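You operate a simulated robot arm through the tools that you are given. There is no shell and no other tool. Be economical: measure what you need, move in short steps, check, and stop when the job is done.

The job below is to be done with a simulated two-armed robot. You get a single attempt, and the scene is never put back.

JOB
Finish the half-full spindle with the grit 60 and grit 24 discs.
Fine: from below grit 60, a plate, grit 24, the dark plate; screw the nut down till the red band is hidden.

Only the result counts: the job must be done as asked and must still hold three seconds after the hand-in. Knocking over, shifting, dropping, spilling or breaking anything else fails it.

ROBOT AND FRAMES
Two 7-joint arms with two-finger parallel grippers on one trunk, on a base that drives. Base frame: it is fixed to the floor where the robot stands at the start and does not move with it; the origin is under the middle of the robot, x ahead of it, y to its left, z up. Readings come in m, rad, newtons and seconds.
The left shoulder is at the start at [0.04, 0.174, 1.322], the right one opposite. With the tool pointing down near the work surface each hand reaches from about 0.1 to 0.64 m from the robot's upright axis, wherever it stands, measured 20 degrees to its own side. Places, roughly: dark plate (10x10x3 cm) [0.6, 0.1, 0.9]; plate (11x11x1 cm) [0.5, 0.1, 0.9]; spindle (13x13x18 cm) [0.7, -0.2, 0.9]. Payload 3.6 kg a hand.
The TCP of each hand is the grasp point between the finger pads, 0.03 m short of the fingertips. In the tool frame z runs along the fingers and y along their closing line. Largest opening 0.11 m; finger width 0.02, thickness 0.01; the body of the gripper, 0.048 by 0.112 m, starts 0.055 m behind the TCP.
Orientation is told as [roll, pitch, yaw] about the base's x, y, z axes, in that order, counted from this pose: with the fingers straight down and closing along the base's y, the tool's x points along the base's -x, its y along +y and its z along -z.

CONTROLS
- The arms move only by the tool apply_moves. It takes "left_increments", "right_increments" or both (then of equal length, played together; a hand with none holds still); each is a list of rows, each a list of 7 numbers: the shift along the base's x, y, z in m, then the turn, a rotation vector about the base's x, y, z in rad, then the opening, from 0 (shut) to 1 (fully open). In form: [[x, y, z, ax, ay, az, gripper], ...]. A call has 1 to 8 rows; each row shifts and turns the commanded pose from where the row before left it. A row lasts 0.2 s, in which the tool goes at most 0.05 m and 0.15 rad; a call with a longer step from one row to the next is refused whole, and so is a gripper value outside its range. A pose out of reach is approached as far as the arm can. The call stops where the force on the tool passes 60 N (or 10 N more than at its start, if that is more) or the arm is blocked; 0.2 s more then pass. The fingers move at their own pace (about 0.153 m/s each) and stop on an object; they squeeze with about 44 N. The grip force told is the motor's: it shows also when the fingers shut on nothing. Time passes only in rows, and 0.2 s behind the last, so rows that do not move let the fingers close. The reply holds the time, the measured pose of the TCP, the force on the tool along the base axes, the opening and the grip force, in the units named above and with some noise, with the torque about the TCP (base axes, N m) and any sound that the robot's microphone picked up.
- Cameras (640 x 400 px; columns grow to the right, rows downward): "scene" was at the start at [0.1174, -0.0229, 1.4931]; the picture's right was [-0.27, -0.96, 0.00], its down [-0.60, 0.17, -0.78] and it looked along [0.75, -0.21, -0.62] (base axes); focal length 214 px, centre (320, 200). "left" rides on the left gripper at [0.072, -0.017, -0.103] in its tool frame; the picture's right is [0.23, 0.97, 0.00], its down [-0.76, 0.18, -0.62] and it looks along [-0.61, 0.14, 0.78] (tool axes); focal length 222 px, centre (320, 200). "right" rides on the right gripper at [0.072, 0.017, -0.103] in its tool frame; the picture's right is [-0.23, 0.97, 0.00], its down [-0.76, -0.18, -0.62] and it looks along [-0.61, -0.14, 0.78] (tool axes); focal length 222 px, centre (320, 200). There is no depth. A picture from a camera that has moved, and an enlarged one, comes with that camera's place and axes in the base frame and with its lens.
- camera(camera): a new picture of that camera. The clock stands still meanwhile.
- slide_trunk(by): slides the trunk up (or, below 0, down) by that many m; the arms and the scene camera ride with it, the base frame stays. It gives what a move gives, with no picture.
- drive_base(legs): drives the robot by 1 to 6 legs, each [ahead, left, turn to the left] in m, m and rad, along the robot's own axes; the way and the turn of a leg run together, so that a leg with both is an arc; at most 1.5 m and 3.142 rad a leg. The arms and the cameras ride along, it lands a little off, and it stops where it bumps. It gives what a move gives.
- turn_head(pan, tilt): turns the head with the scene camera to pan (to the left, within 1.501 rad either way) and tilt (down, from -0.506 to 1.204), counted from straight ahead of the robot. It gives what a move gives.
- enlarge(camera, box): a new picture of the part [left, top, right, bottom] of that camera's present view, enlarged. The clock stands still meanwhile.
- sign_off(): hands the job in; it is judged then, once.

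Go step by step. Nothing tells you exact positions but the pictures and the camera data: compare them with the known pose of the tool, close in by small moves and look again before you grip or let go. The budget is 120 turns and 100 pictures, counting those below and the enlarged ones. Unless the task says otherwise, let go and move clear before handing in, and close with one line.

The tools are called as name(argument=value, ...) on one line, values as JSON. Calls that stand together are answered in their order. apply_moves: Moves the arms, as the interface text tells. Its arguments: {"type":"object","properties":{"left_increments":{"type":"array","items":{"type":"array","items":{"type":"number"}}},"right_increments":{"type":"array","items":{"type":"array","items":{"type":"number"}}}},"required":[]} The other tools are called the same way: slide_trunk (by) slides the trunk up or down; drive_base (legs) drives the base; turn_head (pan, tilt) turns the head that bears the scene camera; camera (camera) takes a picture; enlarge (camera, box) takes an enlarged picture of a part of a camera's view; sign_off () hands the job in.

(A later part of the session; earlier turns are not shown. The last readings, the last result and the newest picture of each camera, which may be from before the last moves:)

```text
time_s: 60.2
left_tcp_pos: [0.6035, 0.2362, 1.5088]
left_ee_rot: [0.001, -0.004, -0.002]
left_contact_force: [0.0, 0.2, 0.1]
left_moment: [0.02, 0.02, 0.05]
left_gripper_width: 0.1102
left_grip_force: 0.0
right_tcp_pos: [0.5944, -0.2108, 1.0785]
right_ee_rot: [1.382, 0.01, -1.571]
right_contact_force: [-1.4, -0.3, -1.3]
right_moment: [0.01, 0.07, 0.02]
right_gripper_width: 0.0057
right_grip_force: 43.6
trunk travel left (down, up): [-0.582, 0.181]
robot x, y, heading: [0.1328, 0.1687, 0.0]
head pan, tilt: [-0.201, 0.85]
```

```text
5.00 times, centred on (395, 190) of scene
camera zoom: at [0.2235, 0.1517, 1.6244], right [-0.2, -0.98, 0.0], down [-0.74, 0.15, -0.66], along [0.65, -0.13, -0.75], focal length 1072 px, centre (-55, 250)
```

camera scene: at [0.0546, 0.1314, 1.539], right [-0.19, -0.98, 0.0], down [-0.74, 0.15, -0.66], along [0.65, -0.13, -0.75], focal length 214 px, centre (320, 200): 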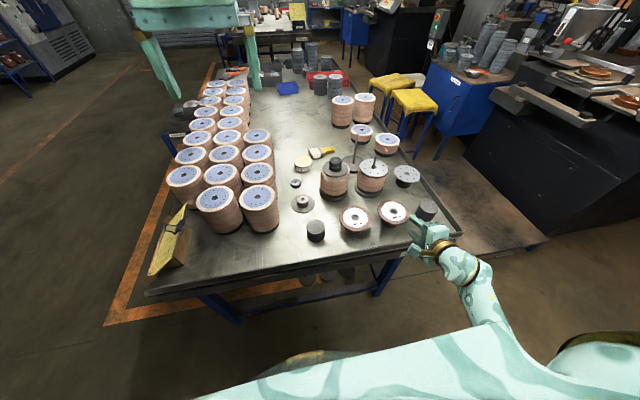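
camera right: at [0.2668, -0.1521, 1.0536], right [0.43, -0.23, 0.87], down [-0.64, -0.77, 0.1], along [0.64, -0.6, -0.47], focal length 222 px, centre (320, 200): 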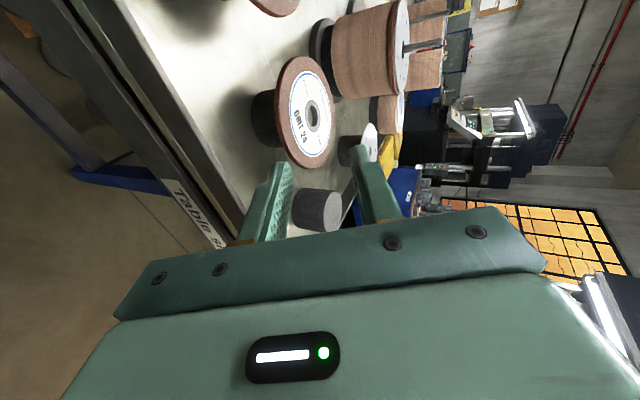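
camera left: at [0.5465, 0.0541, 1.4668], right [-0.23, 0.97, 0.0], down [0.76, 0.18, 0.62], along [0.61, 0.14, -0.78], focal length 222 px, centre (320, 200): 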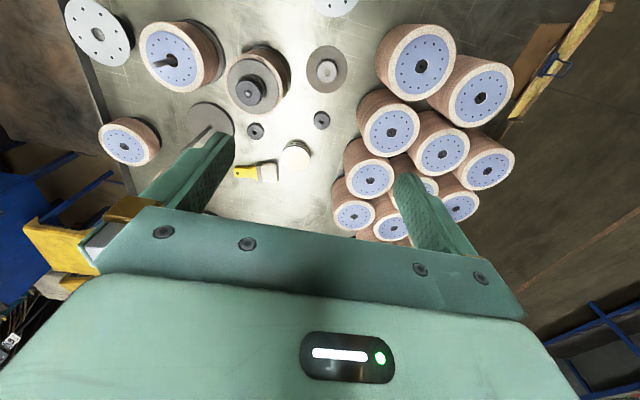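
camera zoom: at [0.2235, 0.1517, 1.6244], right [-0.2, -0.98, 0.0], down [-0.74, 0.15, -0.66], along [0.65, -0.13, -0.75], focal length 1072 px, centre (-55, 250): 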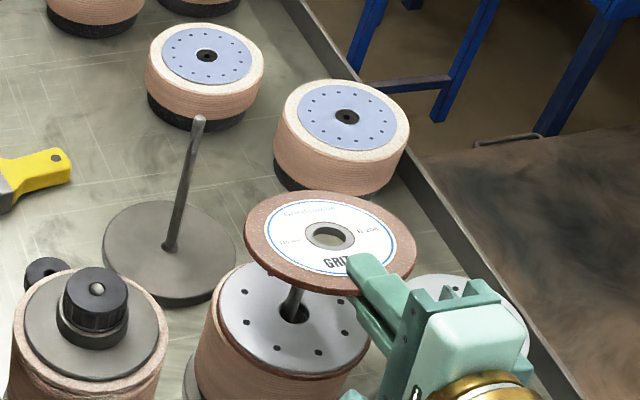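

The bore is about 9 mm short in x. Correcting and lowering to the tip.

apply_moves(right_increments=[[0.0085, 0.001, 0, 0, 0, 0, 0], [0, 0, -0.012, 0, 0, 0, 0], [0, 0, -0.012, 0, 0, 0, 0], [0, 0, -0.012, 0, 0, 0, 0], [0, 0, -0.003, 0, 0, 0, 0]])

enlarge(camera="scene", box=[370, 175, 420, 225])

```text
time_s: 61.4
left_tcp_pos: [0.6038, 0.2362, 1.5082]
left_ee_rot: [-0.001, 0.0, 0.002]
left_contact_force: [0.5, -0.8, -0.4]
left_moment: [0.02, 0.0, 0.01]
left_gripper_width: 0.11
left_grip_force: 0.1
right_tcp_pos: [0.6041, -0.2093, 1.0385]
right_ee_rot: [1.382, 0.009, -1.57]
right_contact_force: [0.0, -0.6, -0.9]
right_moment: [0.03, 0.11, -0.01]
right_gripper_width: 0.0058
right_grip_force: 43.9
trunk travel left (down, up): [-0.582, 0.181]
robot x, y, heading: [0.1314, 0.1678, -0.001]
head pan, tilt: [-0.201, 0.85]
```

```text
8.00 times, centred on (395, 200) of scene
camera zoom: at [0.2242, 0.1518, 1.6244], right [-0.2, -0.98, 0.0], down [-0.74, 0.15, -0.66], along [0.65, -0.13, -0.75], focal length 1716 px, centre (-280, 200)
```

zoom: 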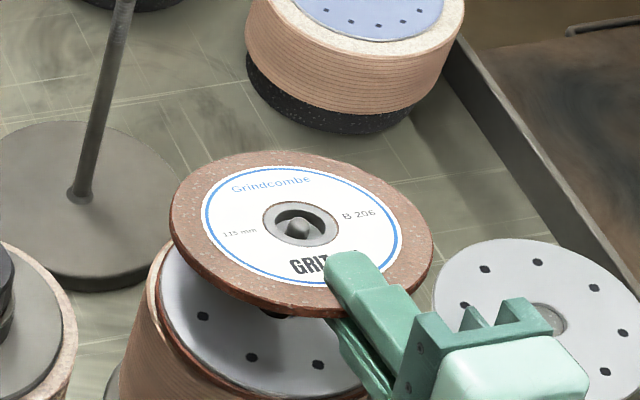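

The tip is in the bore. I'll trim 2 mm back, lower, release and withdraw.

apply_moves(right_increments=[[-0.0025, 0, 0, 0, 0, 0, 0], [0, 0, -0.008, 0, 0, 0, 0], [0, 0, -0.008, 0, 0, 0, 0], [0, 0, -0.007, 0, 0, 0, 0], [0, 0, 0, 0, 0, 0, 0.1], [0, 0, 0, 0, 0, 0, 0.14]])

enlarge(camera="scene", box=[370, 175, 420, 225])

```text
time_s: 62.8
left_tcp_pos: [0.6044, 0.2367, 1.5085]
left_ee_rot: [0.001, -0.003, 0.0]
left_contact_force: [-0.5, 0.9, -0.1]
left_moment: [0.03, -0.02, -0.02]
left_gripper_width: 0.11
left_grip_force: 0.0
right_tcp_pos: [0.6033, -0.2106, 1.0152]
right_ee_rot: [1.383, 0.01, -1.57]
right_contact_force: [0.5, -0.1, -0.9]
right_moment: [-0.01, 0.0, 0.01]
right_gripper_width: 0.0157
right_grip_force: 0.7
trunk travel left (down, up): [-0.582, 0.181]
robot x, y, heading: [0.1318, 0.1644, -0.008]
head pan, tilt: [-0.201, 0.85]
```

```text
8.00 times, centred on (395, 200) of scene
camera zoom: at [0.2238, 0.1518, 1.6244], right [-0.2, -0.98, 0.0], down [-0.74, 0.15, -0.66], along [0.65, -0.13, -0.75], focal length 1716 px, centre (-280, 200)
```

zoom: 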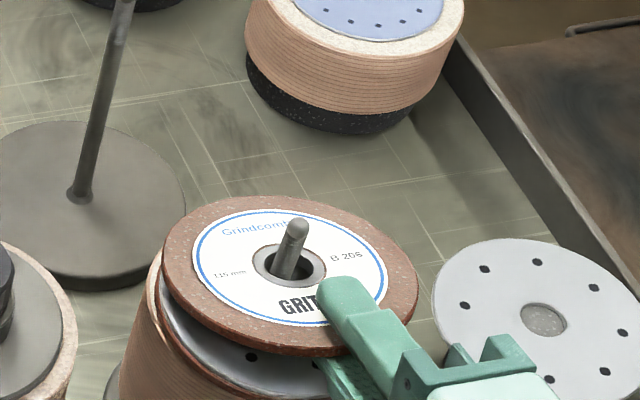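

Grit 24 is on. I'll withdraw, then fold the right hand back to point down and park it high; the left hand will handle the dark plate and nut.

apply_moves(right_increments=[[-0.015, 0, 0.001, 0, 0, 0, 0.14], [-0.02, 0, 0.003, 0, 0, 0, 0.14], [-0.025, 0, 0.005, 0, 0, 0, 0.14], [-0.02, 0, 0.02, 0, 0, 0, 0.14]])

slide_trunk(by=0.17)

drive_base(legs=[[-0.1, 0, 0]])

apply_moves(right_increments=[[-0.005, 0, 0.01, 0, 0.15, 0, 0.3], [-0.005, 0, 0.01, 0, 0.15, 0, 0.3], [-0.005, 0, 0.01, 0, 0.15, 0, 0.3], [-0.005, 0, 0.01, 0, 0.15, 0, 0.3], [-0.005, 0, 0.01, 0, 0.15, 0, 0.3], [-0.005, 0, 0.01, 0, 0.15, 0, 0.3], [-0.005, 0, 0.01, 0, 0.15, 0, 0.3], [-0.005, 0, 0.01, 0, 0.15, 0, 0.3]])

camera(camera="scene")

```text
time_s: 63.8
left_tcp_pos: [0.6024, 0.2372, 1.5078]
left_ee_rot: [0.0, -0.003, 0.001]
left_contact_force: [-1.2, 0.9, 0.4]
left_moment: [0.0, 0.0, -0.01]
left_gripper_width: 0.1105
left_grip_force: 0.0
right_tcp_pos: [0.5226, -0.213, 1.0456]
right_ee_rot: [1.385, 0.009, -1.571]
right_contact_force: [0.4, -0.1, 0.2]
right_moment: [0.0, -0.02, -0.01]
right_gripper_width: 0.0155
right_grip_force: 0.0
trunk travel left (down, up): [-0.582, 0.181]
robot x, y, heading: [0.1349, 0.164, -0.003]
head pan, tilt: [-0.201, 0.85]
```

```text
time_s: 65.7
left_tcp_pos: [0.6031, 0.2373, 1.6789]
left_ee_rot: [-0.001, -0.001, 0.0]
left_contact_force: [0.2, -0.5, 0.1]
left_moment: [0.0, 0.02, -0.02]
left_gripper_width: 0.1103
left_grip_force: 0.1
right_tcp_pos: [0.5216, -0.2113, 1.215]
right_ee_rot: [1.383, 0.008, -1.571]
right_contact_force: [0.1, -0.5, 0.7]
right_moment: [-0.01, -0.01, 0.02]
right_gripper_width: 0.0155
right_grip_force: 0.1
trunk travel left (down, up): [-0.752, 0.011]
robot x, y, heading: [0.1332, 0.1664, -0.007]
head pan, tilt: [-0.201, 0.85]
```

```text
time_s: 66.8
left_tcp_pos: [0.5028, 0.2372, 1.6781]
left_ee_rot: [-0.001, 0.0, 0.0]
left_contact_force: [0.1, 0.4, -0.4]
left_moment: [0.03, 0.0, -0.02]
left_gripper_width: 0.11
left_grip_force: 0.0
right_tcp_pos: [0.4233, -0.2089, 1.2146]
right_ee_rot: [1.38, 0.008, -1.568]
right_contact_force: [0.2, -0.1, -0.4]
right_moment: [-0.02, 0.03, 0.04]
right_gripper_width: 0.0155
right_grip_force: 0.0
trunk travel left (down, up): [-0.752, 0.011]
robot x, y, heading: [0.0245, 0.1692, -0.002]
head pan, tilt: [-0.201, 0.85]
```

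```text
time_s: 68.6
left_tcp_pos: [0.5016, 0.2391, 1.6772]
left_ee_rot: [-0.001, 0.0, 0.002]
left_contact_force: [0.0, -0.5, 0.0]
left_moment: [0.02, 0.03, 0.0]
left_gripper_width: 0.1099
left_grip_force: 0.0
right_tcp_pos: [0.3972, -0.198, 1.2382]
right_ee_rot: [0.931, 0.02, -1.563]
right_contact_force: [1.1, -0.3, -0.2]
right_moment: [-0.03, -0.01, -0.03]
right_gripper_width: 0.0329
right_grip_force: 0.0
right hand out of reach, approached as far as the arm can: row 3, 4, 5, 6, 7, 8
trunk travel left (down, up): [-0.752, 0.011]
robot x, y, heading: [0.0287, 0.1703, 0.004]
head pan, tilt: [-0.201, 0.85]
```

```text
35 pictures are left
camera scene: at [0.1178, 0.1517, 1.7944], right [-0.2, -0.98, 0.0], down [-0.74, 0.15, -0.66], along [0.65, -0.13, -0.75], focal length 214 px, centre (320, 200)
```

scene: 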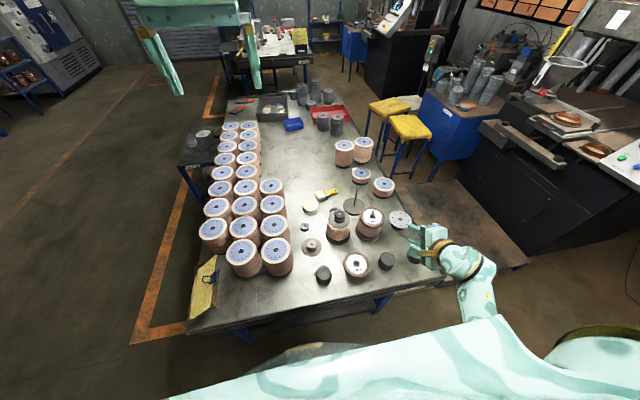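

Part-way blocked by a joint limit; I'll unwind the way it came: yaw back, then roll to point down.

apply_moves(right_increments=[[0, 0, 0, 0, 0, 0.15, 0.3], [0, 0, 0, 0, 0, 0.15, 0.3], [0, 0, 0, 0, 0, 0.15, 0.3], [0, 0, 0, 0, 0, 0.15, 0.3], [0, 0, 0, -0.08, 0.08, 0.1, 0.3], [0, 0, 0, -0.08, 0.08, 0.1, 0.3], [0, 0, 0, -0.08, 0.08, 0.1, 0.3], [0, 0, 0, -0.08, 0.08, 0.1, 0.3]])

apply_moves(right_increments=[[0, 0, 0, 0, 0, 0.15, 0.3], [0, 0, 0, 0, 0, 0.15, 0.3], [0, 0, 0, 0, 0, 0.15, 0.3], [0, 0, 0, -0.1, 0, 0, 0.3], [0, 0, 0, -0.1, 0, 0, 0.3], [0, 0, 0, -0.1, 0, 0, 0.3], [0, 0, 0, -0.1, 0, 0, 0.3]])

```text
time_s: 70.4
left_tcp_pos: [0.502, 0.2385, 1.6783]
left_ee_rot: [0.0, 0.0, 0.002]
left_contact_force: [0.4, -0.2, -0.4]
left_moment: [-0.02, -0.01, 0.0]
left_gripper_width: 0.1101
left_grip_force: 0.1
right_tcp_pos: [0.3991, -0.1987, 1.2382]
right_ee_rot: [0.484, 0.029, -0.568]
right_contact_force: [-0.4, 0.6, 0.9]
right_moment: [-0.03, 0.05, 0.02]
right_gripper_width: 0.0331
right_grip_force: 0.0
trunk travel left (down, up): [-0.752, 0.011]
robot x, y, heading: [0.0313, 0.1698, 0.0]
head pan, tilt: [-0.201, 0.85]
```

```text
time_s: 72.0
left_tcp_pos: [0.5012, 0.2377, 1.678]
left_ee_rot: [0.002, -0.001, 0.003]
left_contact_force: [0.1, 0.2, 0.2]
left_moment: [0.01, 0.01, -0.02]
left_gripper_width: 0.1101
left_grip_force: 0.1
right_tcp_pos: [0.3986, -0.1931, 1.2382]
right_ee_rot: [0.1, -0.083, -0.268]
right_contact_force: [0.2, 0.3, 0.3]
right_moment: [-0.01, 0.0, -0.02]
right_gripper_width: 0.033
right_grip_force: 0.1
right hand out of reach, approached as far as the arm can: row 2, 3
trunk travel left (down, up): [-0.752, 0.011]
robot x, y, heading: [0.0323, 0.1702, 0.003]
head pan, tilt: [-0.201, 0.85]
```

The right hand is near vertical. I'll raise it out of the way, lower the trunk, and go for the dark plate with the left hand.

apply_moves(right_increments=[[-0.01, -0.01, 0.045, 0, 0, 0, 0.3], [-0.01, -0.01, 0.045, 0, 0, 0, 0.3], [-0.01, -0.01, 0.045, 0, 0, 0, 0.3], [-0.01, -0.01, 0.045, 0, 0, 0, 0.3], [0, -0.01, 0.045, 0, 0, 0, 0.3], [0, -0.01, 0.045, 0, 0, 0, 0.3], [0, -0.01, 0.045, 0, 0, 0, 0.3]])

slide_trunk(by=-0.3)

drive_base(legs=[[0.1, -0.15, 0]])

camera(camera="left")

```text
time_s: 73.6
left_tcp_pos: [0.4991, 0.2374, 1.6792]
left_ee_rot: [0.0, -0.001, 0.002]
left_contact_force: [-1.5, 0.2, -0.6]
left_moment: [-0.01, -0.04, -0.03]
left_gripper_width: 0.11
left_grip_force: 0.0
right_tcp_pos: [0.3533, -0.2645, 1.555]
right_ee_rot: [0.102, -0.082, -0.267]
right_contact_force: [-0.9, 0.3, 0.4]
right_moment: [0.0, -0.02, -0.01]
right_gripper_width: 0.033
right_grip_force: 0.0
trunk travel left (down, up): [-0.752, 0.011]
robot x, y, heading: [0.0299, 0.1694, 0.004]
head pan, tilt: [-0.201, 0.85]
```

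```text
time_s: 76.6
left_tcp_pos: [0.5022, 0.2373, 1.3788]
left_ee_rot: [0.0, -0.002, 0.001]
left_contact_force: [0.1, 0.6, -0.2]
left_moment: [0.0, -0.02, -0.02]
left_gripper_width: 0.1098
left_grip_force: 0.1
right_tcp_pos: [0.3591, -0.2643, 1.2535]
right_ee_rot: [0.102, -0.082, -0.268]
right_contact_force: [0.1, -0.1, 0.7]
right_moment: [0.0, 0.03, -0.01]
right_gripper_width: 0.033
right_grip_force: 0.0
trunk travel left (down, up): [-0.452, 0.311]
robot x, y, heading: [0.032, 0.1655, 0.002]
head pan, tilt: [-0.201, 0.85]
```

```text
time_s: 78.2
left_tcp_pos: [0.6006, 0.085, 1.3783]
left_ee_rot: [-0.001, -0.001, 0.002]
left_contact_force: [-0.3, -0.7, -0.2]
left_moment: [0.03, 0.02, 0.04]
left_gripper_width: 0.1102
left_grip_force: 0.0
right_tcp_pos: [0.4585, -0.4172, 1.2526]
right_ee_rot: [0.105, -0.079, -0.268]
right_contact_force: [0.2, 0.0, -0.1]
right_moment: [-0.02, 0.0, -0.02]
right_gripper_width: 0.0332
right_grip_force: 0.0
trunk travel left (down, up): [-0.452, 0.311]
robot x, y, heading: [0.1303, 0.0169, 0.002]
head pan, tilt: [-0.201, 0.85]
```

```text
34 pictures are left
camera left: at [0.5292, 0.0692, 1.4814], right [-0.23, 0.97, 0.0], down [0.76, 0.18, 0.62], along [0.61, 0.14, -0.78], focal length 222 px, centre (320, 200)
```

left: 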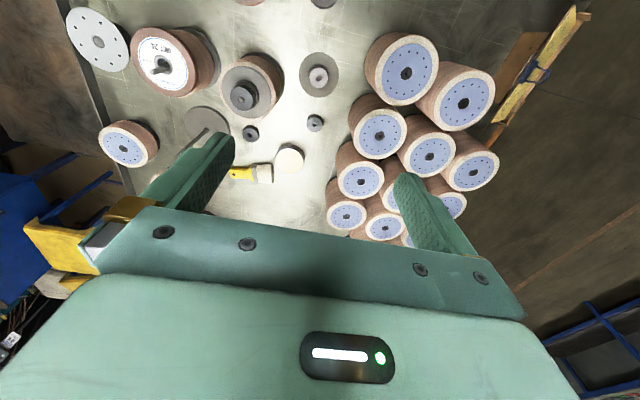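

The dark plate hub is near (0.629, 0.088) and the nut near (0.742, 0.103). I'll come down over the dark plate and look closer.

apply_moves(left_increments=[[0.0047, 0.0005, -0.045, 0, 0, 0, 0.6], [0.0047, 0.0005, -0.045, 0, 0, 0, 0.6], [0.0047, 0.0005, -0.045, 0, 0, 0, 0.6], [0.0047, 0.0005, -0.045, 0, 0, 0, 0.6], [0.0047, 0.0005, -0.045, 0, 0, 0, 0.6], [0.0047, 0.0005, -0.045, 0, 0, 0, 0.6], [0, 0, -0.045, 0, 0, 0, 0.6], [0, 0, -0.045, 0, 0, 0, 0.6]])

enlarge(camera="left", box=[190, 20, 450, 200])

```text
time_s: 80.0
left_tcp_pos: [0.6277, 0.0887, 1.0193]
left_ee_rot: [0.0, -0.001, 0.001]
left_contact_force: [-0.1, -0.5, 0.1]
left_moment: [0.01, -0.03, 0.03]
left_gripper_width: 0.066
left_grip_force: 0.1
right_tcp_pos: [0.4595, -0.417, 1.2531]
right_ee_rot: [0.101, -0.081, -0.267]
right_contact_force: [-0.6, 0.1, 0.6]
right_moment: [0.03, -0.03, 0.02]
right_gripper_width: 0.033
right_grip_force: 0.0
trunk travel left (down, up): [-0.452, 0.311]
robot x, y, heading: [0.1309, 0.0129, -0.001]
head pan, tilt: [-0.201, 0.85]
```

```text
2.22 times, centred on (320, 110) of left
camera zoom: at [0.556, 0.0722, 1.1219], right [-0.23, 0.97, 0.0], down [0.76, 0.18, 0.62], along [0.61, 0.14, -0.78], focal length 494 px, centre (320, 400)
```

zoom: 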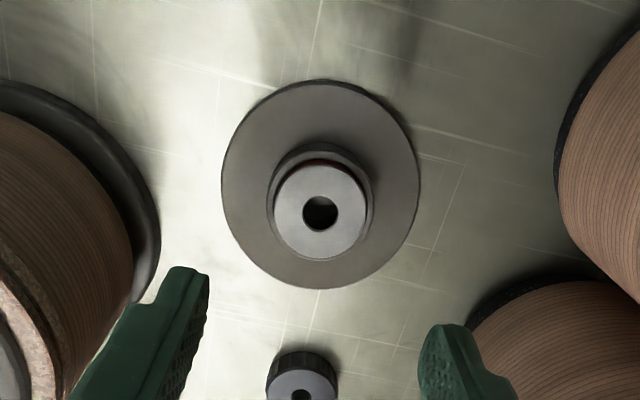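

The hub is about 45 mm across at (0.632, 0.089). I'll descend with the tips just above the flange and grip the hub.

apply_moves(left_increments=[[0.004, 0.0005, -0.04, 0, 0, 0, 0.6], [0, 0, -0.04, 0, 0, 0, 0.6], [0, 0, -0.03, 0, 0, 0, 0.6], [0, 0, -0.015, 0, 0, 0, 0.6], [0, 0, -0.004, 0, 0, 0, 0.6]])

enlarge(camera="left", box=[190, 60, 450, 240])

```text
time_s: 81.2
left_tcp_pos: [0.6323, 0.0878, 0.8958]
left_ee_rot: [-0.002, -0.011, 0.001]
left_contact_force: [1.5, 1.2, 47.8]
left_moment: [1.4, 0.26, 0.17]
left_gripper_width: 0.066
left_grip_force: 0.7
right_tcp_pos: [0.4552, -0.4174, 1.2558]
right_ee_rot: [0.103, -0.084, -0.268]
right_contact_force: [-0.3, 0.0, 0.8]
right_moment: [0.0, -0.01, 0.01]
right_gripper_width: 0.033
right_grip_force: 0.1
trunk travel left (down, up): [-0.452, 0.311]
robot x, y, heading: [0.1315, 0.0147, 0.007]
head pan, tilt: [-0.201, 0.85]
```

```text
2.22 times, centred on (320, 150) of left
camera zoom: at [0.5588, 0.0711, 0.9983], right [-0.23, 0.97, 0.0], down [0.75, 0.18, 0.63], along [0.62, 0.14, -0.78], focal length 494 px, centre (320, 311)
```

zoom: 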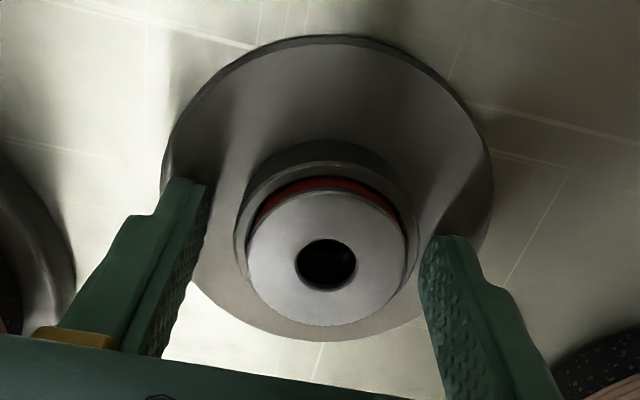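

The tips touched the flange; I'll raise 4 mm, close on the hub and lift.

apply_moves(left_increments=[[0, 0, 0.006, 0, 0, 0, 0.6], [0, 0, 0, 0, 0, 0, 0.4], [0, 0, 0, 0, 0, 0, 0.0], [0, 0, 0, 0, 0, 0, 0.0]])

apply_moves(left_increments=[[0, 0, 0.02, 0, 0, 0, 0.0], [0, 0, 0.04, 0, 0, 0, 0.0], [0, 0, 0.045, 0, 0, 0, 0.0], [0, 0, 0.045, 0, 0, 0, 0.0], [0, 0, 0.045, 0, 0, 0, 0.0], [0, 0, 0.025, 0, 0, 0, 0.0]])

camera(camera="left")

```text
time_s: 82.2
left_tcp_pos: [0.6299, 0.0889, 0.8962]
left_ee_rot: [0.001, 0.0, 0.003]
left_contact_force: [4.1, 0.3, 14.0]
left_moment: [-0.16, -0.97, 0.15]
left_gripper_width: 0.0517
left_grip_force: 43.8
right_tcp_pos: [0.4581, -0.4172, 1.2531]
right_ee_rot: [0.101, -0.082, -0.267]
right_contact_force: [-0.3, -0.2, 0.6]
right_moment: [0.01, 0.02, 0.03]
right_gripper_width: 0.0327
right_grip_force: 0.0
trunk travel left (down, up): [-0.452, 0.311]
robot x, y, heading: [0.1338, 0.0136, -0.004]
head pan, tilt: [-0.201, 0.85]
```

```text
time_s: 83.5
left_tcp_pos: [0.6326, 0.0907, 1.1149]
left_ee_rot: [-0.001, 0.0, 0.002]
left_contact_force: [0.3, 0.0, -3.8]
left_moment: [0.05, 0.02, -0.02]
left_gripper_width: 0.0514
left_grip_force: 44.1
right_tcp_pos: [0.4585, -0.4176, 1.2546]
right_ee_rot: [0.102, -0.082, -0.267]
right_contact_force: [0.0, 0.7, -0.3]
right_moment: [-0.01, -0.01, -0.02]
right_gripper_width: 0.0331
right_grip_force: 0.1
trunk travel left (down, up): [-0.452, 0.311]
robot x, y, heading: [0.1284, 0.0167, 0.007]
head pan, tilt: [-0.201, 0.85]
```

```text
31 pictures are left
camera left: at [0.5594, 0.0738, 1.2176], right [-0.23, 0.97, 0.0], down [0.76, 0.18, 0.62], along [0.61, 0.14, -0.78], focal length 222 px, centre (320, 200)
```

left: 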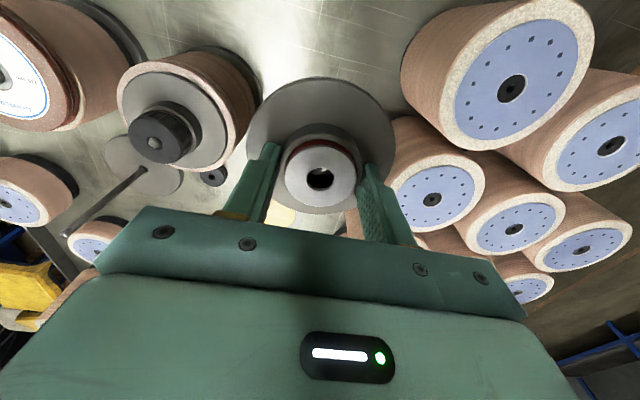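

The dark plate is held squarely by its collar. I'll raise it, shift the base right and bring it over the rod.

apply_moves(left_increments=[[0, 0, 0.04, 0, 0, 0, 0.0], [0, 0, 0.04, 0, 0, 0, 0.0]])

drive_base(legs=[[0.02, -0.2, 0]])

apply_moves(left_increments=[[0.005, -0.03, 0, 0, 0, 0, 0.0], [0.005, -0.03, 0, 0, 0, 0, 0.0], [0.005, -0.03, -0.02, 0, 0, 0, 0.0]])

camera(camera="left")

camera(camera="scene")

```text
time_s: 84.2
left_tcp_pos: [0.6337, 0.0883, 1.1931]
left_ee_rot: [0.0, -0.001, 0.002]
left_contact_force: [0.1, 0.7, -5.0]
left_moment: [0.01, -0.04, 0.02]
left_gripper_width: 0.0515
left_grip_force: 44.4
right_tcp_pos: [0.4582, -0.4159, 1.2541]
right_ee_rot: [0.104, -0.08, -0.268]
right_contact_force: [-0.2, -0.2, 0.2]
right_moment: [-0.02, 0.01, 0.0]
right_gripper_width: 0.0329
right_grip_force: 0.1
trunk travel left (down, up): [-0.452, 0.311]
robot x, y, heading: [0.1342, 0.0174, 0.0]
head pan, tilt: [-0.201, 0.85]
```

```text
time_s: 85.8
left_tcp_pos: [0.6538, -0.1108, 1.1934]
left_ee_rot: [0.0, 0.0, 0.004]
left_contact_force: [-0.5, -0.6, -4.7]
left_moment: [0.0, 0.01, 0.02]
left_gripper_width: 0.0514
left_grip_force: 43.8
right_tcp_pos: [0.4801, -0.6148, 1.2529]
right_ee_rot: [0.102, -0.081, -0.265]
right_contact_force: [0.2, -0.5, 0.0]
right_moment: [0.01, -0.03, 0.02]
right_gripper_width: 0.033
right_grip_force: 0.1
trunk travel left (down, up): [-0.452, 0.311]
robot x, y, heading: [0.1524, -0.1855, 0.003]
head pan, tilt: [-0.201, 0.85]
```

```text
time_s: 86.5
left_tcp_pos: [0.6708, -0.1997, 1.1727]
left_ee_rot: [0.001, 0.001, 0.006]
left_contact_force: [-0.1, 0.3, -4.8]
left_moment: [0.04, -0.02, -0.01]
left_gripper_width: 0.0513
left_grip_force: 43.9
right_tcp_pos: [0.4817, -0.6153, 1.2534]
right_ee_rot: [0.103, -0.081, -0.266]
right_contact_force: [-0.4, -0.6, 0.7]
right_moment: [0.01, -0.03, 0.02]
right_gripper_width: 0.0327
right_grip_force: 0.1
trunk travel left (down, up): [-0.452, 0.311]
robot x, y, heading: [0.1519, -0.1861, 0.008]
head pan, tilt: [-0.201, 0.85]
```

```text
30 pictures are left
camera left: at [0.599, -0.2155, 1.2759], right [-0.23, 0.97, 0.0], down [0.76, 0.18, 0.62], along [0.61, 0.15, -0.78], focal length 222 px, centre (320, 200)
```

left: 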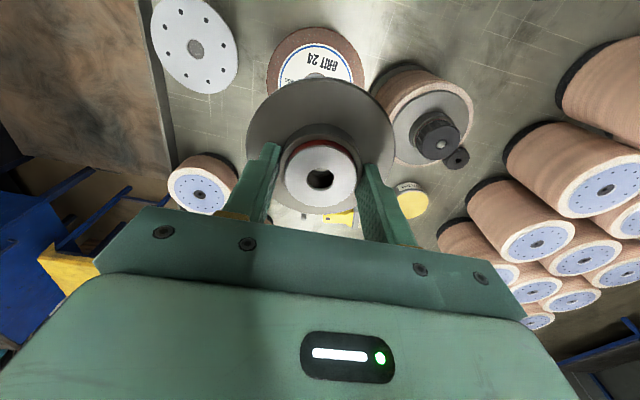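

```text
29 pictures are left
camera scene: at [0.2607, -0.1998, 1.4936], right [-0.2, -0.98, 0.0], down [-0.74, 0.15, -0.66], along [0.65, -0.13, -0.75], focal length 214 px, centre (320, 200)
```

scene: 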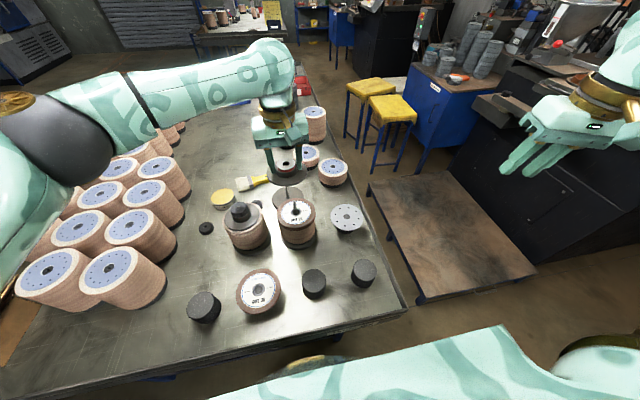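

I'll zoom on the rod and the held dark plate to align them.

enlarge(camera="scene", box=[265, 140, 325, 220])

```text
5.00 times, centred on (295, 180) of scene
camera zoom: at [0.2607, -0.1998, 1.4936], right [-0.2, -0.98, 0.0], down [-0.74, 0.15, -0.66], along [0.65, -0.13, -0.75], focal length 1072 px, centre (445, 300)
```

zoom: 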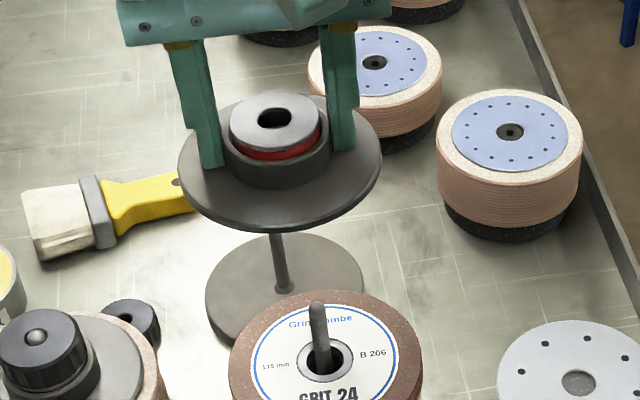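

The hub needs to go about 7 mm in -y. I'll correct and lower to just above the rod tip, then look.

apply_moves(left_increments=[[-0.001, -0.0075, 0, 0, 0, 0, 0.0], [0, 0, -0.03, 0, 0, 0, 0.0], [0, 0, -0.03, 0, 0, 0, 0.0], [0, 0, -0.03, 0, 0, 0, 0.0]])

enlarge(camera="scene", box=[265, 150, 325, 230])

enlarge(camera="left", box=[220, 60, 420, 220])

```text
time_s: 87.5
left_tcp_pos: [0.6693, -0.2076, 1.0814]
left_ee_rot: [0.0, 0.0, 0.006]
left_contact_force: [0.6, -0.2, -4.1]
left_moment: [0.0, 0.01, -0.01]
left_gripper_width: 0.0515
left_grip_force: 44.0
right_tcp_pos: [0.4816, -0.6153, 1.2534]
right_ee_rot: [0.101, -0.082, -0.266]
right_contact_force: [0.4, 1.0, -0.2]
right_moment: [0.0, 0.01, 0.0]
right_gripper_width: 0.033
right_grip_force: 0.1
trunk travel left (down, up): [-0.452, 0.311]
robot x, y, heading: [0.1508, -0.1864, 0.005]
head pan, tilt: [-0.201, 0.85]
```

```text
5.00 times, centred on (295, 190) of scene
camera zoom: at [0.2605, -0.1992, 1.4937], right [-0.2, -0.98, 0.0], down [-0.74, 0.15, -0.66], along [0.65, -0.13, -0.75], focal length 1072 px, centre (445, 250)
```

zoom: 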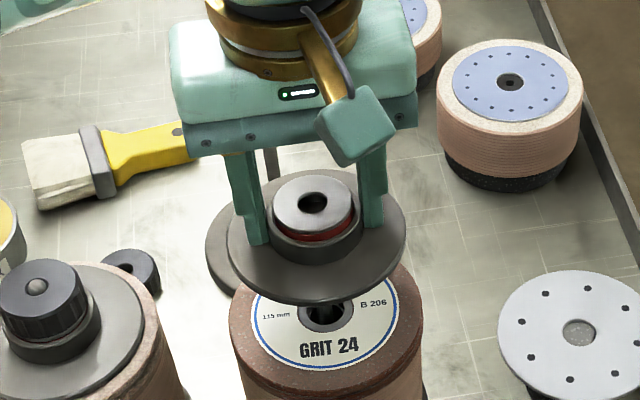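

```text
2.50 times, centred on (320, 140) of left
camera zoom: at [0.5961, -0.2244, 1.1849], right [-0.23, 0.97, 0.0], down [0.76, 0.18, 0.62], along [0.61, 0.14, -0.78], focal length 555 px, centre (320, 350)
```

zoom: 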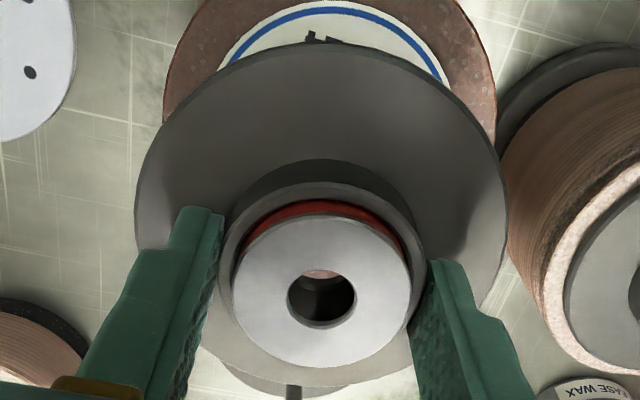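

Aligned to about a millimetre. I'll lower gently onto the rod.

apply_moves(left_increments=[[0.001, 0.001, -0.005, 0, 0, 0, 0.0], [0, 0, -0.006, 0, 0, 0, 0.0], [0, 0, -0.006, 0, 0, 0, 0.0], [0, 0, -0.006, 0, 0, 0, 0.0], [0, 0, -0.005, 0, 0, 0, 0.0]])

enlarge(camera="left", box=[220, 60, 420, 220])

```text
time_s: 88.8
left_tcp_pos: [0.6703, -0.2058, 1.056]
left_ee_rot: [0.001, -0.002, 0.005]
left_contact_force: [1.0, -0.6, -3.8]
left_moment: [0.04, 0.03, -0.02]
left_gripper_width: 0.0513
left_grip_force: 43.9
right_tcp_pos: [0.4814, -0.6147, 1.2533]
right_ee_rot: [0.103, -0.078, -0.264]
right_contact_force: [0.6, 0.5, -0.3]
right_moment: [-0.01, 0.0, -0.01]
right_gripper_width: 0.033
right_grip_force: 0.1
trunk travel left (down, up): [-0.452, 0.311]
robot x, y, heading: [0.1491, -0.1888, 0.006]
head pan, tilt: [-0.201, 0.85]
```

```text
2.50 times, centred on (320, 140) of left
camera zoom: at [0.5977, -0.2221, 1.1588], right [-0.23, 0.97, 0.0], down [0.76, 0.18, 0.62], along [0.61, 0.14, -0.78], focal length 555 px, centre (320, 350)
```

zoom: 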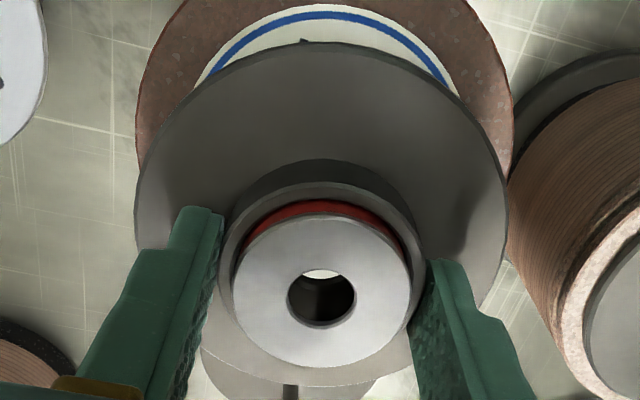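

No contact yet. Continuing down.

apply_moves(left_increments=[[0, 0, -0.005, 0, 0, 0, 0.0], [0, 0, -0.005, 0, 0, 0, 0.0], [0, 0, -0.004, 0, 0, 0, 0.0], [0, 0, -0.004, 0, 0, 0, 0.0], [0, 0, 0, 0, 0, 0, 0.0]])

enlarge(camera="left", box=[220, 60, 420, 220])

```text
time_s: 90.0
left_tcp_pos: [0.6696, -0.2059, 1.0364]
left_ee_rot: [-0.001, 0.0, 0.005]
left_contact_force: [-4.5, -0.5, -3.8]
left_moment: [0.02, 0.05, 0.01]
left_gripper_width: 0.0512
left_grip_force: 44.3
right_tcp_pos: [0.4801, -0.6155, 1.2539]
right_ee_rot: [0.1, -0.081, -0.267]
right_contact_force: [-0.6, 0.1, 1.5]
right_moment: [0.02, 0.04, -0.02]
right_gripper_width: 0.0328
right_grip_force: 0.1
trunk travel left (down, up): [-0.452, 0.311]
robot x, y, heading: [0.1484, -0.184, 0.005]
head pan, tilt: [-0.201, 0.85]
```

```text
2.50 times, centred on (320, 140) of left
camera zoom: at [0.5971, -0.2227, 1.1405], right [-0.23, 0.97, 0.0], down [0.76, 0.18, 0.62], along [0.61, 0.14, -0.78], focal length 555 px, centre (320, 350)
```

zoom: 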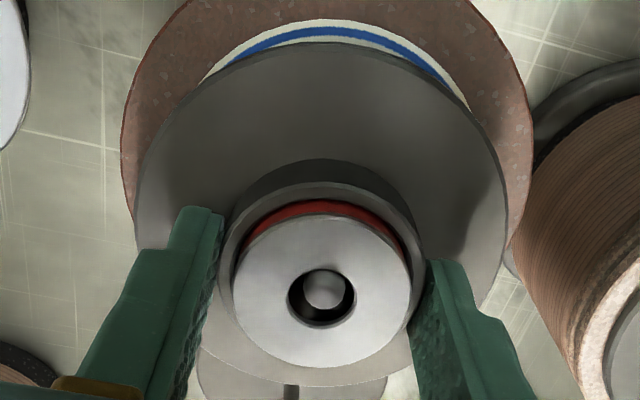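

The rod is in the bore. Lowering until it seats.

apply_moves(left_increments=[[-0.001, 0, -0.003, 0, 0, 0, 0.0], [0, 0, -0.003, 0, 0, 0, 0.0], [0, 0, -0.003, 0, 0, 0, 0.0], [0, 0, -0.003, 0, 0, 0, 0.0], [0, 0, -0.003, 0, 0, 0, 0.0]])

```text
time_s: 91.2
left_tcp_pos: [0.6688, -0.2049, 1.026]
left_ee_rot: [-0.002, -0.007, 0.005]
left_contact_force: [6.4, 5.5, 33.9]
left_moment: [0.75, 0.85, -0.09]
left_gripper_width: 0.0519
left_grip_force: 43.7
right_tcp_pos: [0.4791, -0.613, 1.255]
right_ee_rot: [0.102, -0.083, -0.266]
right_contact_force: [-0.8, 0.0, 0.2]
right_moment: [0.01, -0.04, -0.01]
right_gripper_width: 0.0332
right_grip_force: 0.1
trunk travel left (down, up): [-0.452, 0.311]
robot x, y, heading: [0.1542, -0.1905, 0.005]
head pan, tilt: [-0.201, 0.85]
```

It has seated with 34 N. I'll ease, open and rise, then look.

apply_moves(left_increments=[[0, 0, 0.003, 0, 0, 0, 0.0], [0, 0, 0, 0, 0, 0, 0.6], [0, 0, 0, 0, 0, 0, 0.6], [0, 0, 0.03, 0, 0, 0, 0.6], [0, 0, 0.04, 0, 0, 0, 0.6], [0, 0, 0.04, 0, 0, 0, 0.6]])

enlarge(camera="left", box=[220, 20, 460, 200])

enlarge(camera="scene", box=[265, 150, 325, 230])

```text
time_s: 92.5
left_tcp_pos: [0.6668, -0.2078, 1.1369]
left_ee_rot: [-0.003, 0.0, 0.005]
left_contact_force: [0.2, -0.3, -0.3]
left_moment: [0.01, 0.0, 0.0]
left_gripper_width: 0.0663
left_grip_force: 0.0
right_tcp_pos: [0.4796, -0.6147, 1.2533]
right_ee_rot: [0.101, -0.084, -0.265]
right_contact_force: [0.2, 0.6, 0.4]
right_moment: [0.01, 0.01, 0.02]
right_gripper_width: 0.0329
right_grip_force: 0.0
trunk travel left (down, up): [-0.452, 0.311]
robot x, y, heading: [0.1533, -0.1857, 0.001]
head pan, tilt: [-0.201, 0.85]
```

```text
2.22 times, centred on (340, 110) of left
camera zoom: at [0.595, -0.2246, 1.2395], right [-0.23, 0.97, 0.0], down [0.76, 0.18, 0.62], along [0.61, 0.14, -0.78], focal length 494 px, centre (276, 400)
```

zoom: 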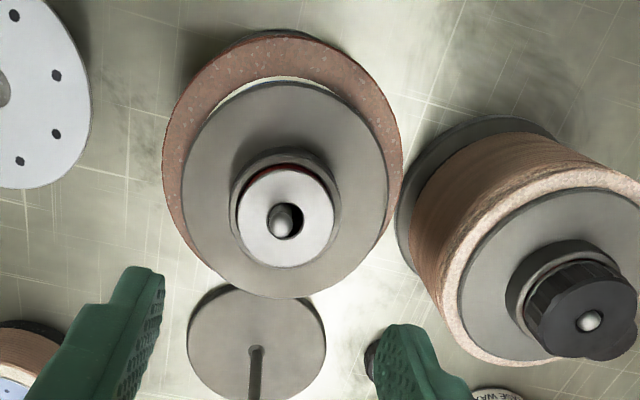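

```text
5.00 times, centred on (295, 190) of scene
camera zoom: at [0.2594, -0.1986, 1.4937], right [-0.2, -0.98, 0.0], down [-0.74, 0.15, -0.66], along [0.65, -0.13, -0.75], focal length 1072 px, centre (445, 250)
```

zoom: 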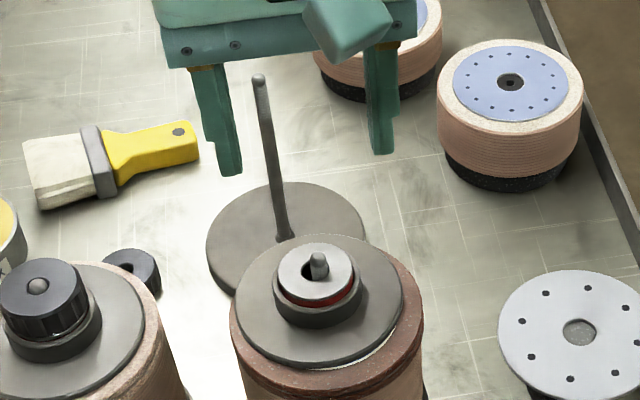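

The dark plate is seated on the rod, red band showing. Now the nut at about (0.742, 0.103): I'll drive left and move over it.

drive_base(legs=[[0.015, 0.25, 0]])

apply_moves(left_increments=[[0.02, 0.02, -0.01, 0, 0, 0, 0.6], [0.02, 0.02, -0.02, 0, 0, 0, 0.6], [0.02, 0.02, -0.03, 0, 0, 0, 0.6], [0, 0, -0.045, 0, 0, 0, 0.6]])

enlarge(camera="left", box=[190, 20, 450, 200])

```text
time_s: 94.4
left_tcp_pos: [0.6821, 0.0473, 1.1359]
left_ee_rot: [0.0, 0.0, 0.007]
left_contact_force: [-0.2, 0.8, 0.6]
left_moment: [-0.03, 0.0, 0.0]
left_gripper_width: 0.066
left_grip_force: 0.0
right_tcp_pos: [0.4956, -0.3598, 1.254]
right_ee_rot: [0.099, -0.083, -0.262]
right_contact_force: [0.0, 0.1, -0.1]
right_moment: [-0.02, 0.02, 0.0]
right_gripper_width: 0.0331
right_grip_force: 0.1
trunk travel left (down, up): [-0.452, 0.311]
robot x, y, heading: [0.1633, 0.0718, 0.007]
head pan, tilt: [-0.201, 0.85]
```

```text
time_s: 95.4
left_tcp_pos: [0.7426, 0.1091, 1.0313]
left_ee_rot: [0.0, -0.001, 0.008]
left_contact_force: [0.1, 0.1, -0.4]
left_moment: [0.01, -0.01, 0.02]
left_gripper_width: 0.0662
left_grip_force: 0.0
right_tcp_pos: [0.4953, -0.361, 1.2548]
right_ee_rot: [0.104, -0.081, -0.263]
right_contact_force: [-0.3, 0.5, -0.2]
right_moment: [0.01, 0.02, -0.03]
right_gripper_width: 0.0332
right_grip_force: 0.0
trunk travel left (down, up): [-0.452, 0.311]
robot x, y, heading: [0.1653, 0.0686, 0.008]
head pan, tilt: [-0.201, 0.85]
```

```text
2.22 times, centred on (320, 110) of left
camera zoom: at [0.6713, 0.0934, 1.133], right [-0.23, 0.97, 0.0], down [0.76, 0.18, 0.62], along [0.61, 0.15, -0.78], focal length 494 px, centre (320, 400)
```

zoom: 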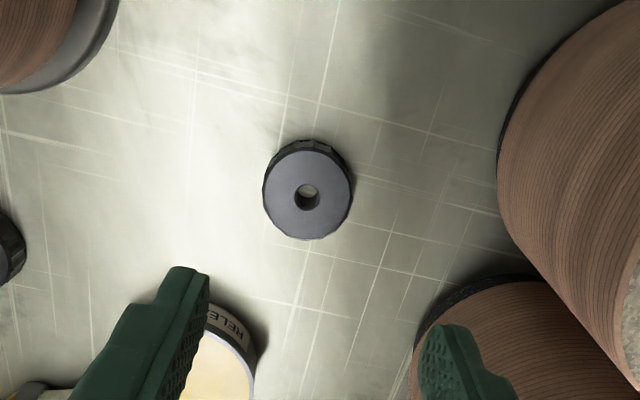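

The nut is at (0.746, 0.106). I'll descend around it, grip and lift.

apply_moves(left_increments=[[0.0035, -0.003, -0.04, 0, 0, 0, 0.6], [0, 0, -0.04, 0, 0, 0, 0.6], [0, 0, -0.03, 0, 0, 0, 0.6], [0, 0, -0.02, 0, 0, 0, 0.6], [0, 0, -0.004, 0, 0, 0, 0.4], [0, 0, 0, 0, 0, 0, 0.0], [0, 0, 0, 0, 0, 0, 0.0]])

enlarge(camera="left", box=[200, 60, 440, 240])

```text
time_s: 97.0
left_tcp_pos: [0.7251, 0.1288, 0.9142]
left_ee_rot: [0.002, -0.002, 0.01]
left_contact_force: [0.1, 0.1, -0.7]
left_moment: [-0.01, -0.01, 0.0]
left_gripper_width: 0.0
left_grip_force: 37.9
left hand out of reach, approached as far as the arm can: row 2, 3, 4
right_tcp_pos: [0.4947, -0.3594, 1.2535]
right_ee_rot: [0.101, -0.082, -0.261]
right_contact_force: [-0.8, -0.1, 0.2]
right_moment: [0.0, 0.02, -0.01]
right_gripper_width: 0.033
right_grip_force: 0.0
trunk travel left (down, up): [-0.452, 0.311]
robot x, y, heading: [0.1629, 0.0676, 0.006]
head pan, tilt: [-0.201, 0.85]
```

```text
2.22 times, centred on (320, 150) of left
camera zoom: at [0.6532, 0.1121, 1.0176], right [-0.23, 0.97, 0.0], down [0.76, 0.18, 0.63], along [0.61, 0.15, -0.78], focal length 494 px, centre (320, 311)
```

zoom: 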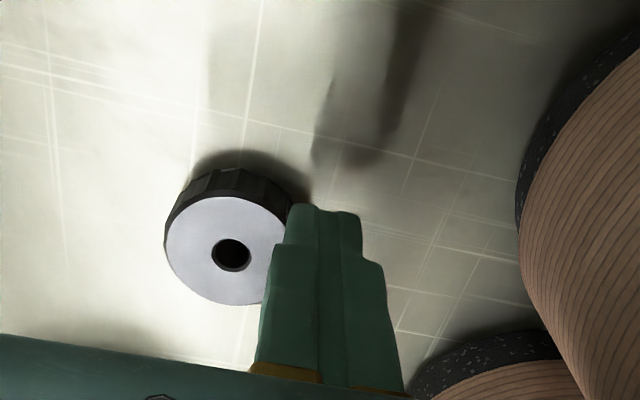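

The arm fell short there and closed beside the nut without disturbing it. I'll rise well clear, reposition the base further right and lower the trunk for better reach.

apply_moves(left_increments=[[0, 0, 0.02, 0, 0, 0, 0.0], [0, 0, 0.045, 0, 0, 0, 0.0], [0, 0, 0.045, 0, 0, 0, 0.3], [0, 0, 0.045, 0, 0, 0, 0.6], [0, 0, 0.045, 0, 0, 0, 0.6], [0, 0, 0.045, 0, 0, 0, 0.6], [0, 0, 0.045, 0, 0, 0, 0.6]])

drive_base(legs=[[0.0, -0.13, 0]])

apply_moves(left_increments=[[0.003, 0.027, 0, 0, 0, 0, 0.6], [0.003, 0.027, 0, 0, 0, 0, 0.6], [0.003, 0.027, 0, 0, 0, 0, 0.6], [0.003, 0.027, 0, 0, 0, 0, 0.6]])

slide_trunk(by=-0.1)

camera(camera="left")

```text
time_s: 98.6
left_tcp_pos: [0.7642, 0.111, 1.1952]
left_ee_rot: [-0.001, 0.0, 0.009]
left_contact_force: [-0.5, 0.1, 0.1]
left_moment: [0.0, 0.0, -0.01]
left_gripper_width: 0.0661
left_grip_force: 0.0
left hand out of reach, approached as far as the arm can: row 1, 2, 3, 4, 5, 6
right_tcp_pos: [0.4942, -0.3609, 1.2532]
right_ee_rot: [0.101, -0.082, -0.262]
right_contact_force: [-0.5, 0.2, -0.9]
right_moment: [0.03, 0.03, 0.0]
right_gripper_width: 0.0328
right_grip_force: 0.1
trunk travel left (down, up): [-0.452, 0.311]
robot x, y, heading: [0.1671, 0.0713, 0.003]
head pan, tilt: [-0.201, 0.85]
```

```text
time_s: 99.9
left_tcp_pos: [0.7657, -0.0228, 1.1945]
left_ee_rot: [0.0, 0.001, 0.004]
left_contact_force: [0.1, -0.5, -0.7]
left_moment: [0.02, -0.01, 0.0]
left_gripper_width: 0.0662
left_grip_force: 0.0
right_tcp_pos: [0.4959, -0.4922, 1.2534]
right_ee_rot: [0.102, -0.08, -0.267]
right_contact_force: [-0.4, 0.1, -0.4]
right_moment: [-0.02, 0.03, 0.02]
right_gripper_width: 0.0332
right_grip_force: 0.1
trunk travel left (down, up): [-0.452, 0.311]
robot x, y, heading: [0.1649, -0.0616, 0.007]
head pan, tilt: [-0.201, 0.85]
```

```text
time_s: 100.9
left_tcp_pos: [0.7937, 0.0849, 1.194]
left_ee_rot: [-0.001, 0.002, 0.004]
left_contact_force: [0.3, 0.0, 0.1]
left_moment: [-0.02, -0.02, 0.01]
left_gripper_width: 0.0659
left_grip_force: 0.0
left hand out of reach, approached as far as the arm can: row 1, 2, 3
right_tcp_pos: [0.4956, -0.4911, 1.2539]
right_ee_rot: [0.102, -0.082, -0.266]
right_contact_force: [0.5, -0.1, 0.5]
right_moment: [0.01, -0.01, 0.0]
right_gripper_width: 0.0332
right_grip_force: 0.2
trunk travel left (down, up): [-0.452, 0.311]
robot x, y, heading: [0.163, -0.0604, 0.001]
head pan, tilt: [-0.201, 0.85]
```

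```text
time_s: 102.2
left_tcp_pos: [0.8032, 0.0843, 1.0592]
left_ee_rot: [0.0, 0.057, 0.006]
left_contact_force: [-0.5, 0.7, 0.8]
left_moment: [0.01, 0.01, 0.02]
left_gripper_width: 0.0658
left_grip_force: 0.1
right_tcp_pos: [0.4945, -0.493, 1.1536]
right_ee_rot: [0.102, -0.081, -0.266]
right_contact_force: [-0.5, 0.5, 0.2]
right_moment: [0.01, -0.02, 0.0]
right_gripper_width: 0.033
right_grip_force: 0.0
trunk travel left (down, up): [-0.352, 0.411]
robot x, y, heading: [0.1668, -0.058, 0.001]
head pan, tilt: [-0.201, 0.85]
```

```text
19 pictures are left
camera left: at [0.7381, 0.0677, 1.166], right [-0.23, 0.97, 0.01], down [0.8, 0.18, 0.58], along [0.56, 0.14, -0.82], focal length 222 px, centre (320, 200)
```

left: 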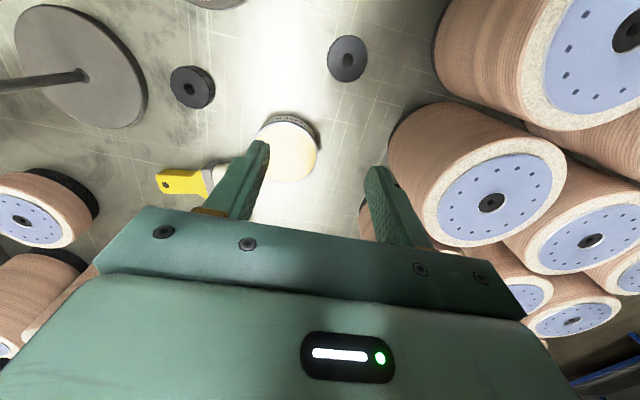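

The hand had stretched too far out; I'll bring it back over the nut at (0.744, 0.104) and straighten it.

apply_moves(left_increments=[[-0.02, 0.007, 0, 0, -0.057, 0, 0.6], [-0.02, 0.007, 0, 0, 0, 0, 0.6], [-0.019, 0.005, 0, 0, 0, 0, 0.6], [0, 0, -0.03, 0, 0, 0, 0.6], [0, 0, 0, 0, 0, 0, 0.6]])

```text
time_s: 103.4
left_tcp_pos: [0.8159, 0.0847, 1.0282]
left_ee_rot: [-0.001, 0.006, 0.006]
left_contact_force: [-0.1, 0.3, 0.0]
left_moment: [0.0, -0.02, -0.05]
left_gripper_width: 0.0659
left_grip_force: 0.1
left hand out of reach, approached as far as the arm can: row 1, 2, 3
right_tcp_pos: [0.4954, -0.493, 1.1529]
right_ee_rot: [0.101, -0.081, -0.264]
right_contact_force: [-1.2, -0.4, -0.3]
right_moment: [-0.02, -0.05, 0.03]
right_gripper_width: 0.0331
right_grip_force: 0.0
trunk travel left (down, up): [-0.352, 0.411]
robot x, y, heading: [0.1661, -0.0601, 0.005]
head pan, tilt: [-0.201, 0.85]
```

The arm is stuck near a joint limit. I'll try rising while pulling back.

apply_moves(left_increments=[[0, 0, 0.045, 0, 0, 0, 0.6], [0, 0, 0.045, 0, 0, 0, 0.6], [-0.02, 0, 0.04, 0, 0, 0, 0.6], [-0.03, 0, 0.03, 0, 0, 0, 0.6], [-0.04, 0, 0.02, 0, 0, 0, 0.6], [-0.04, 0, 0, 0, 0, 0, 0.6]])

camera(camera="scene")

```text
time_s: 104.8
left_tcp_pos: [0.7837, 0.0761, 1.2358]
left_ee_rot: [0.001, 0.004, 0.008]
left_contact_force: [-0.2, 0.2, 0.2]
left_moment: [-0.02, -0.03, -0.01]
left_gripper_width: 0.0662
left_grip_force: 0.1
left hand out of reach, approached as far as the arm can: row 2, 3, 4, 5, 6
right_tcp_pos: [0.4953, -0.492, 1.1534]
right_ee_rot: [0.101, -0.081, -0.266]
right_contact_force: [-0.3, 0.0, 0.0]
right_moment: [0.02, 0.02, -0.01]
right_gripper_width: 0.0328
right_grip_force: 0.0
trunk travel left (down, up): [-0.352, 0.411]
robot x, y, heading: [0.1633, -0.0653, -0.001]
head pan, tilt: [-0.201, 0.85]
```

```text
18 pictures are left
camera scene: at [0.3009, -0.0763, 1.3928], right [-0.2, -0.98, 0.0], down [-0.74, 0.15, -0.66], along [0.65, -0.13, -0.75], focal length 214 px, centre (320, 200)
```

scene: 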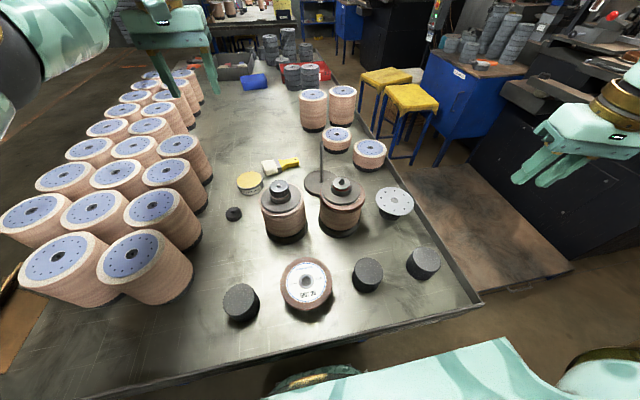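

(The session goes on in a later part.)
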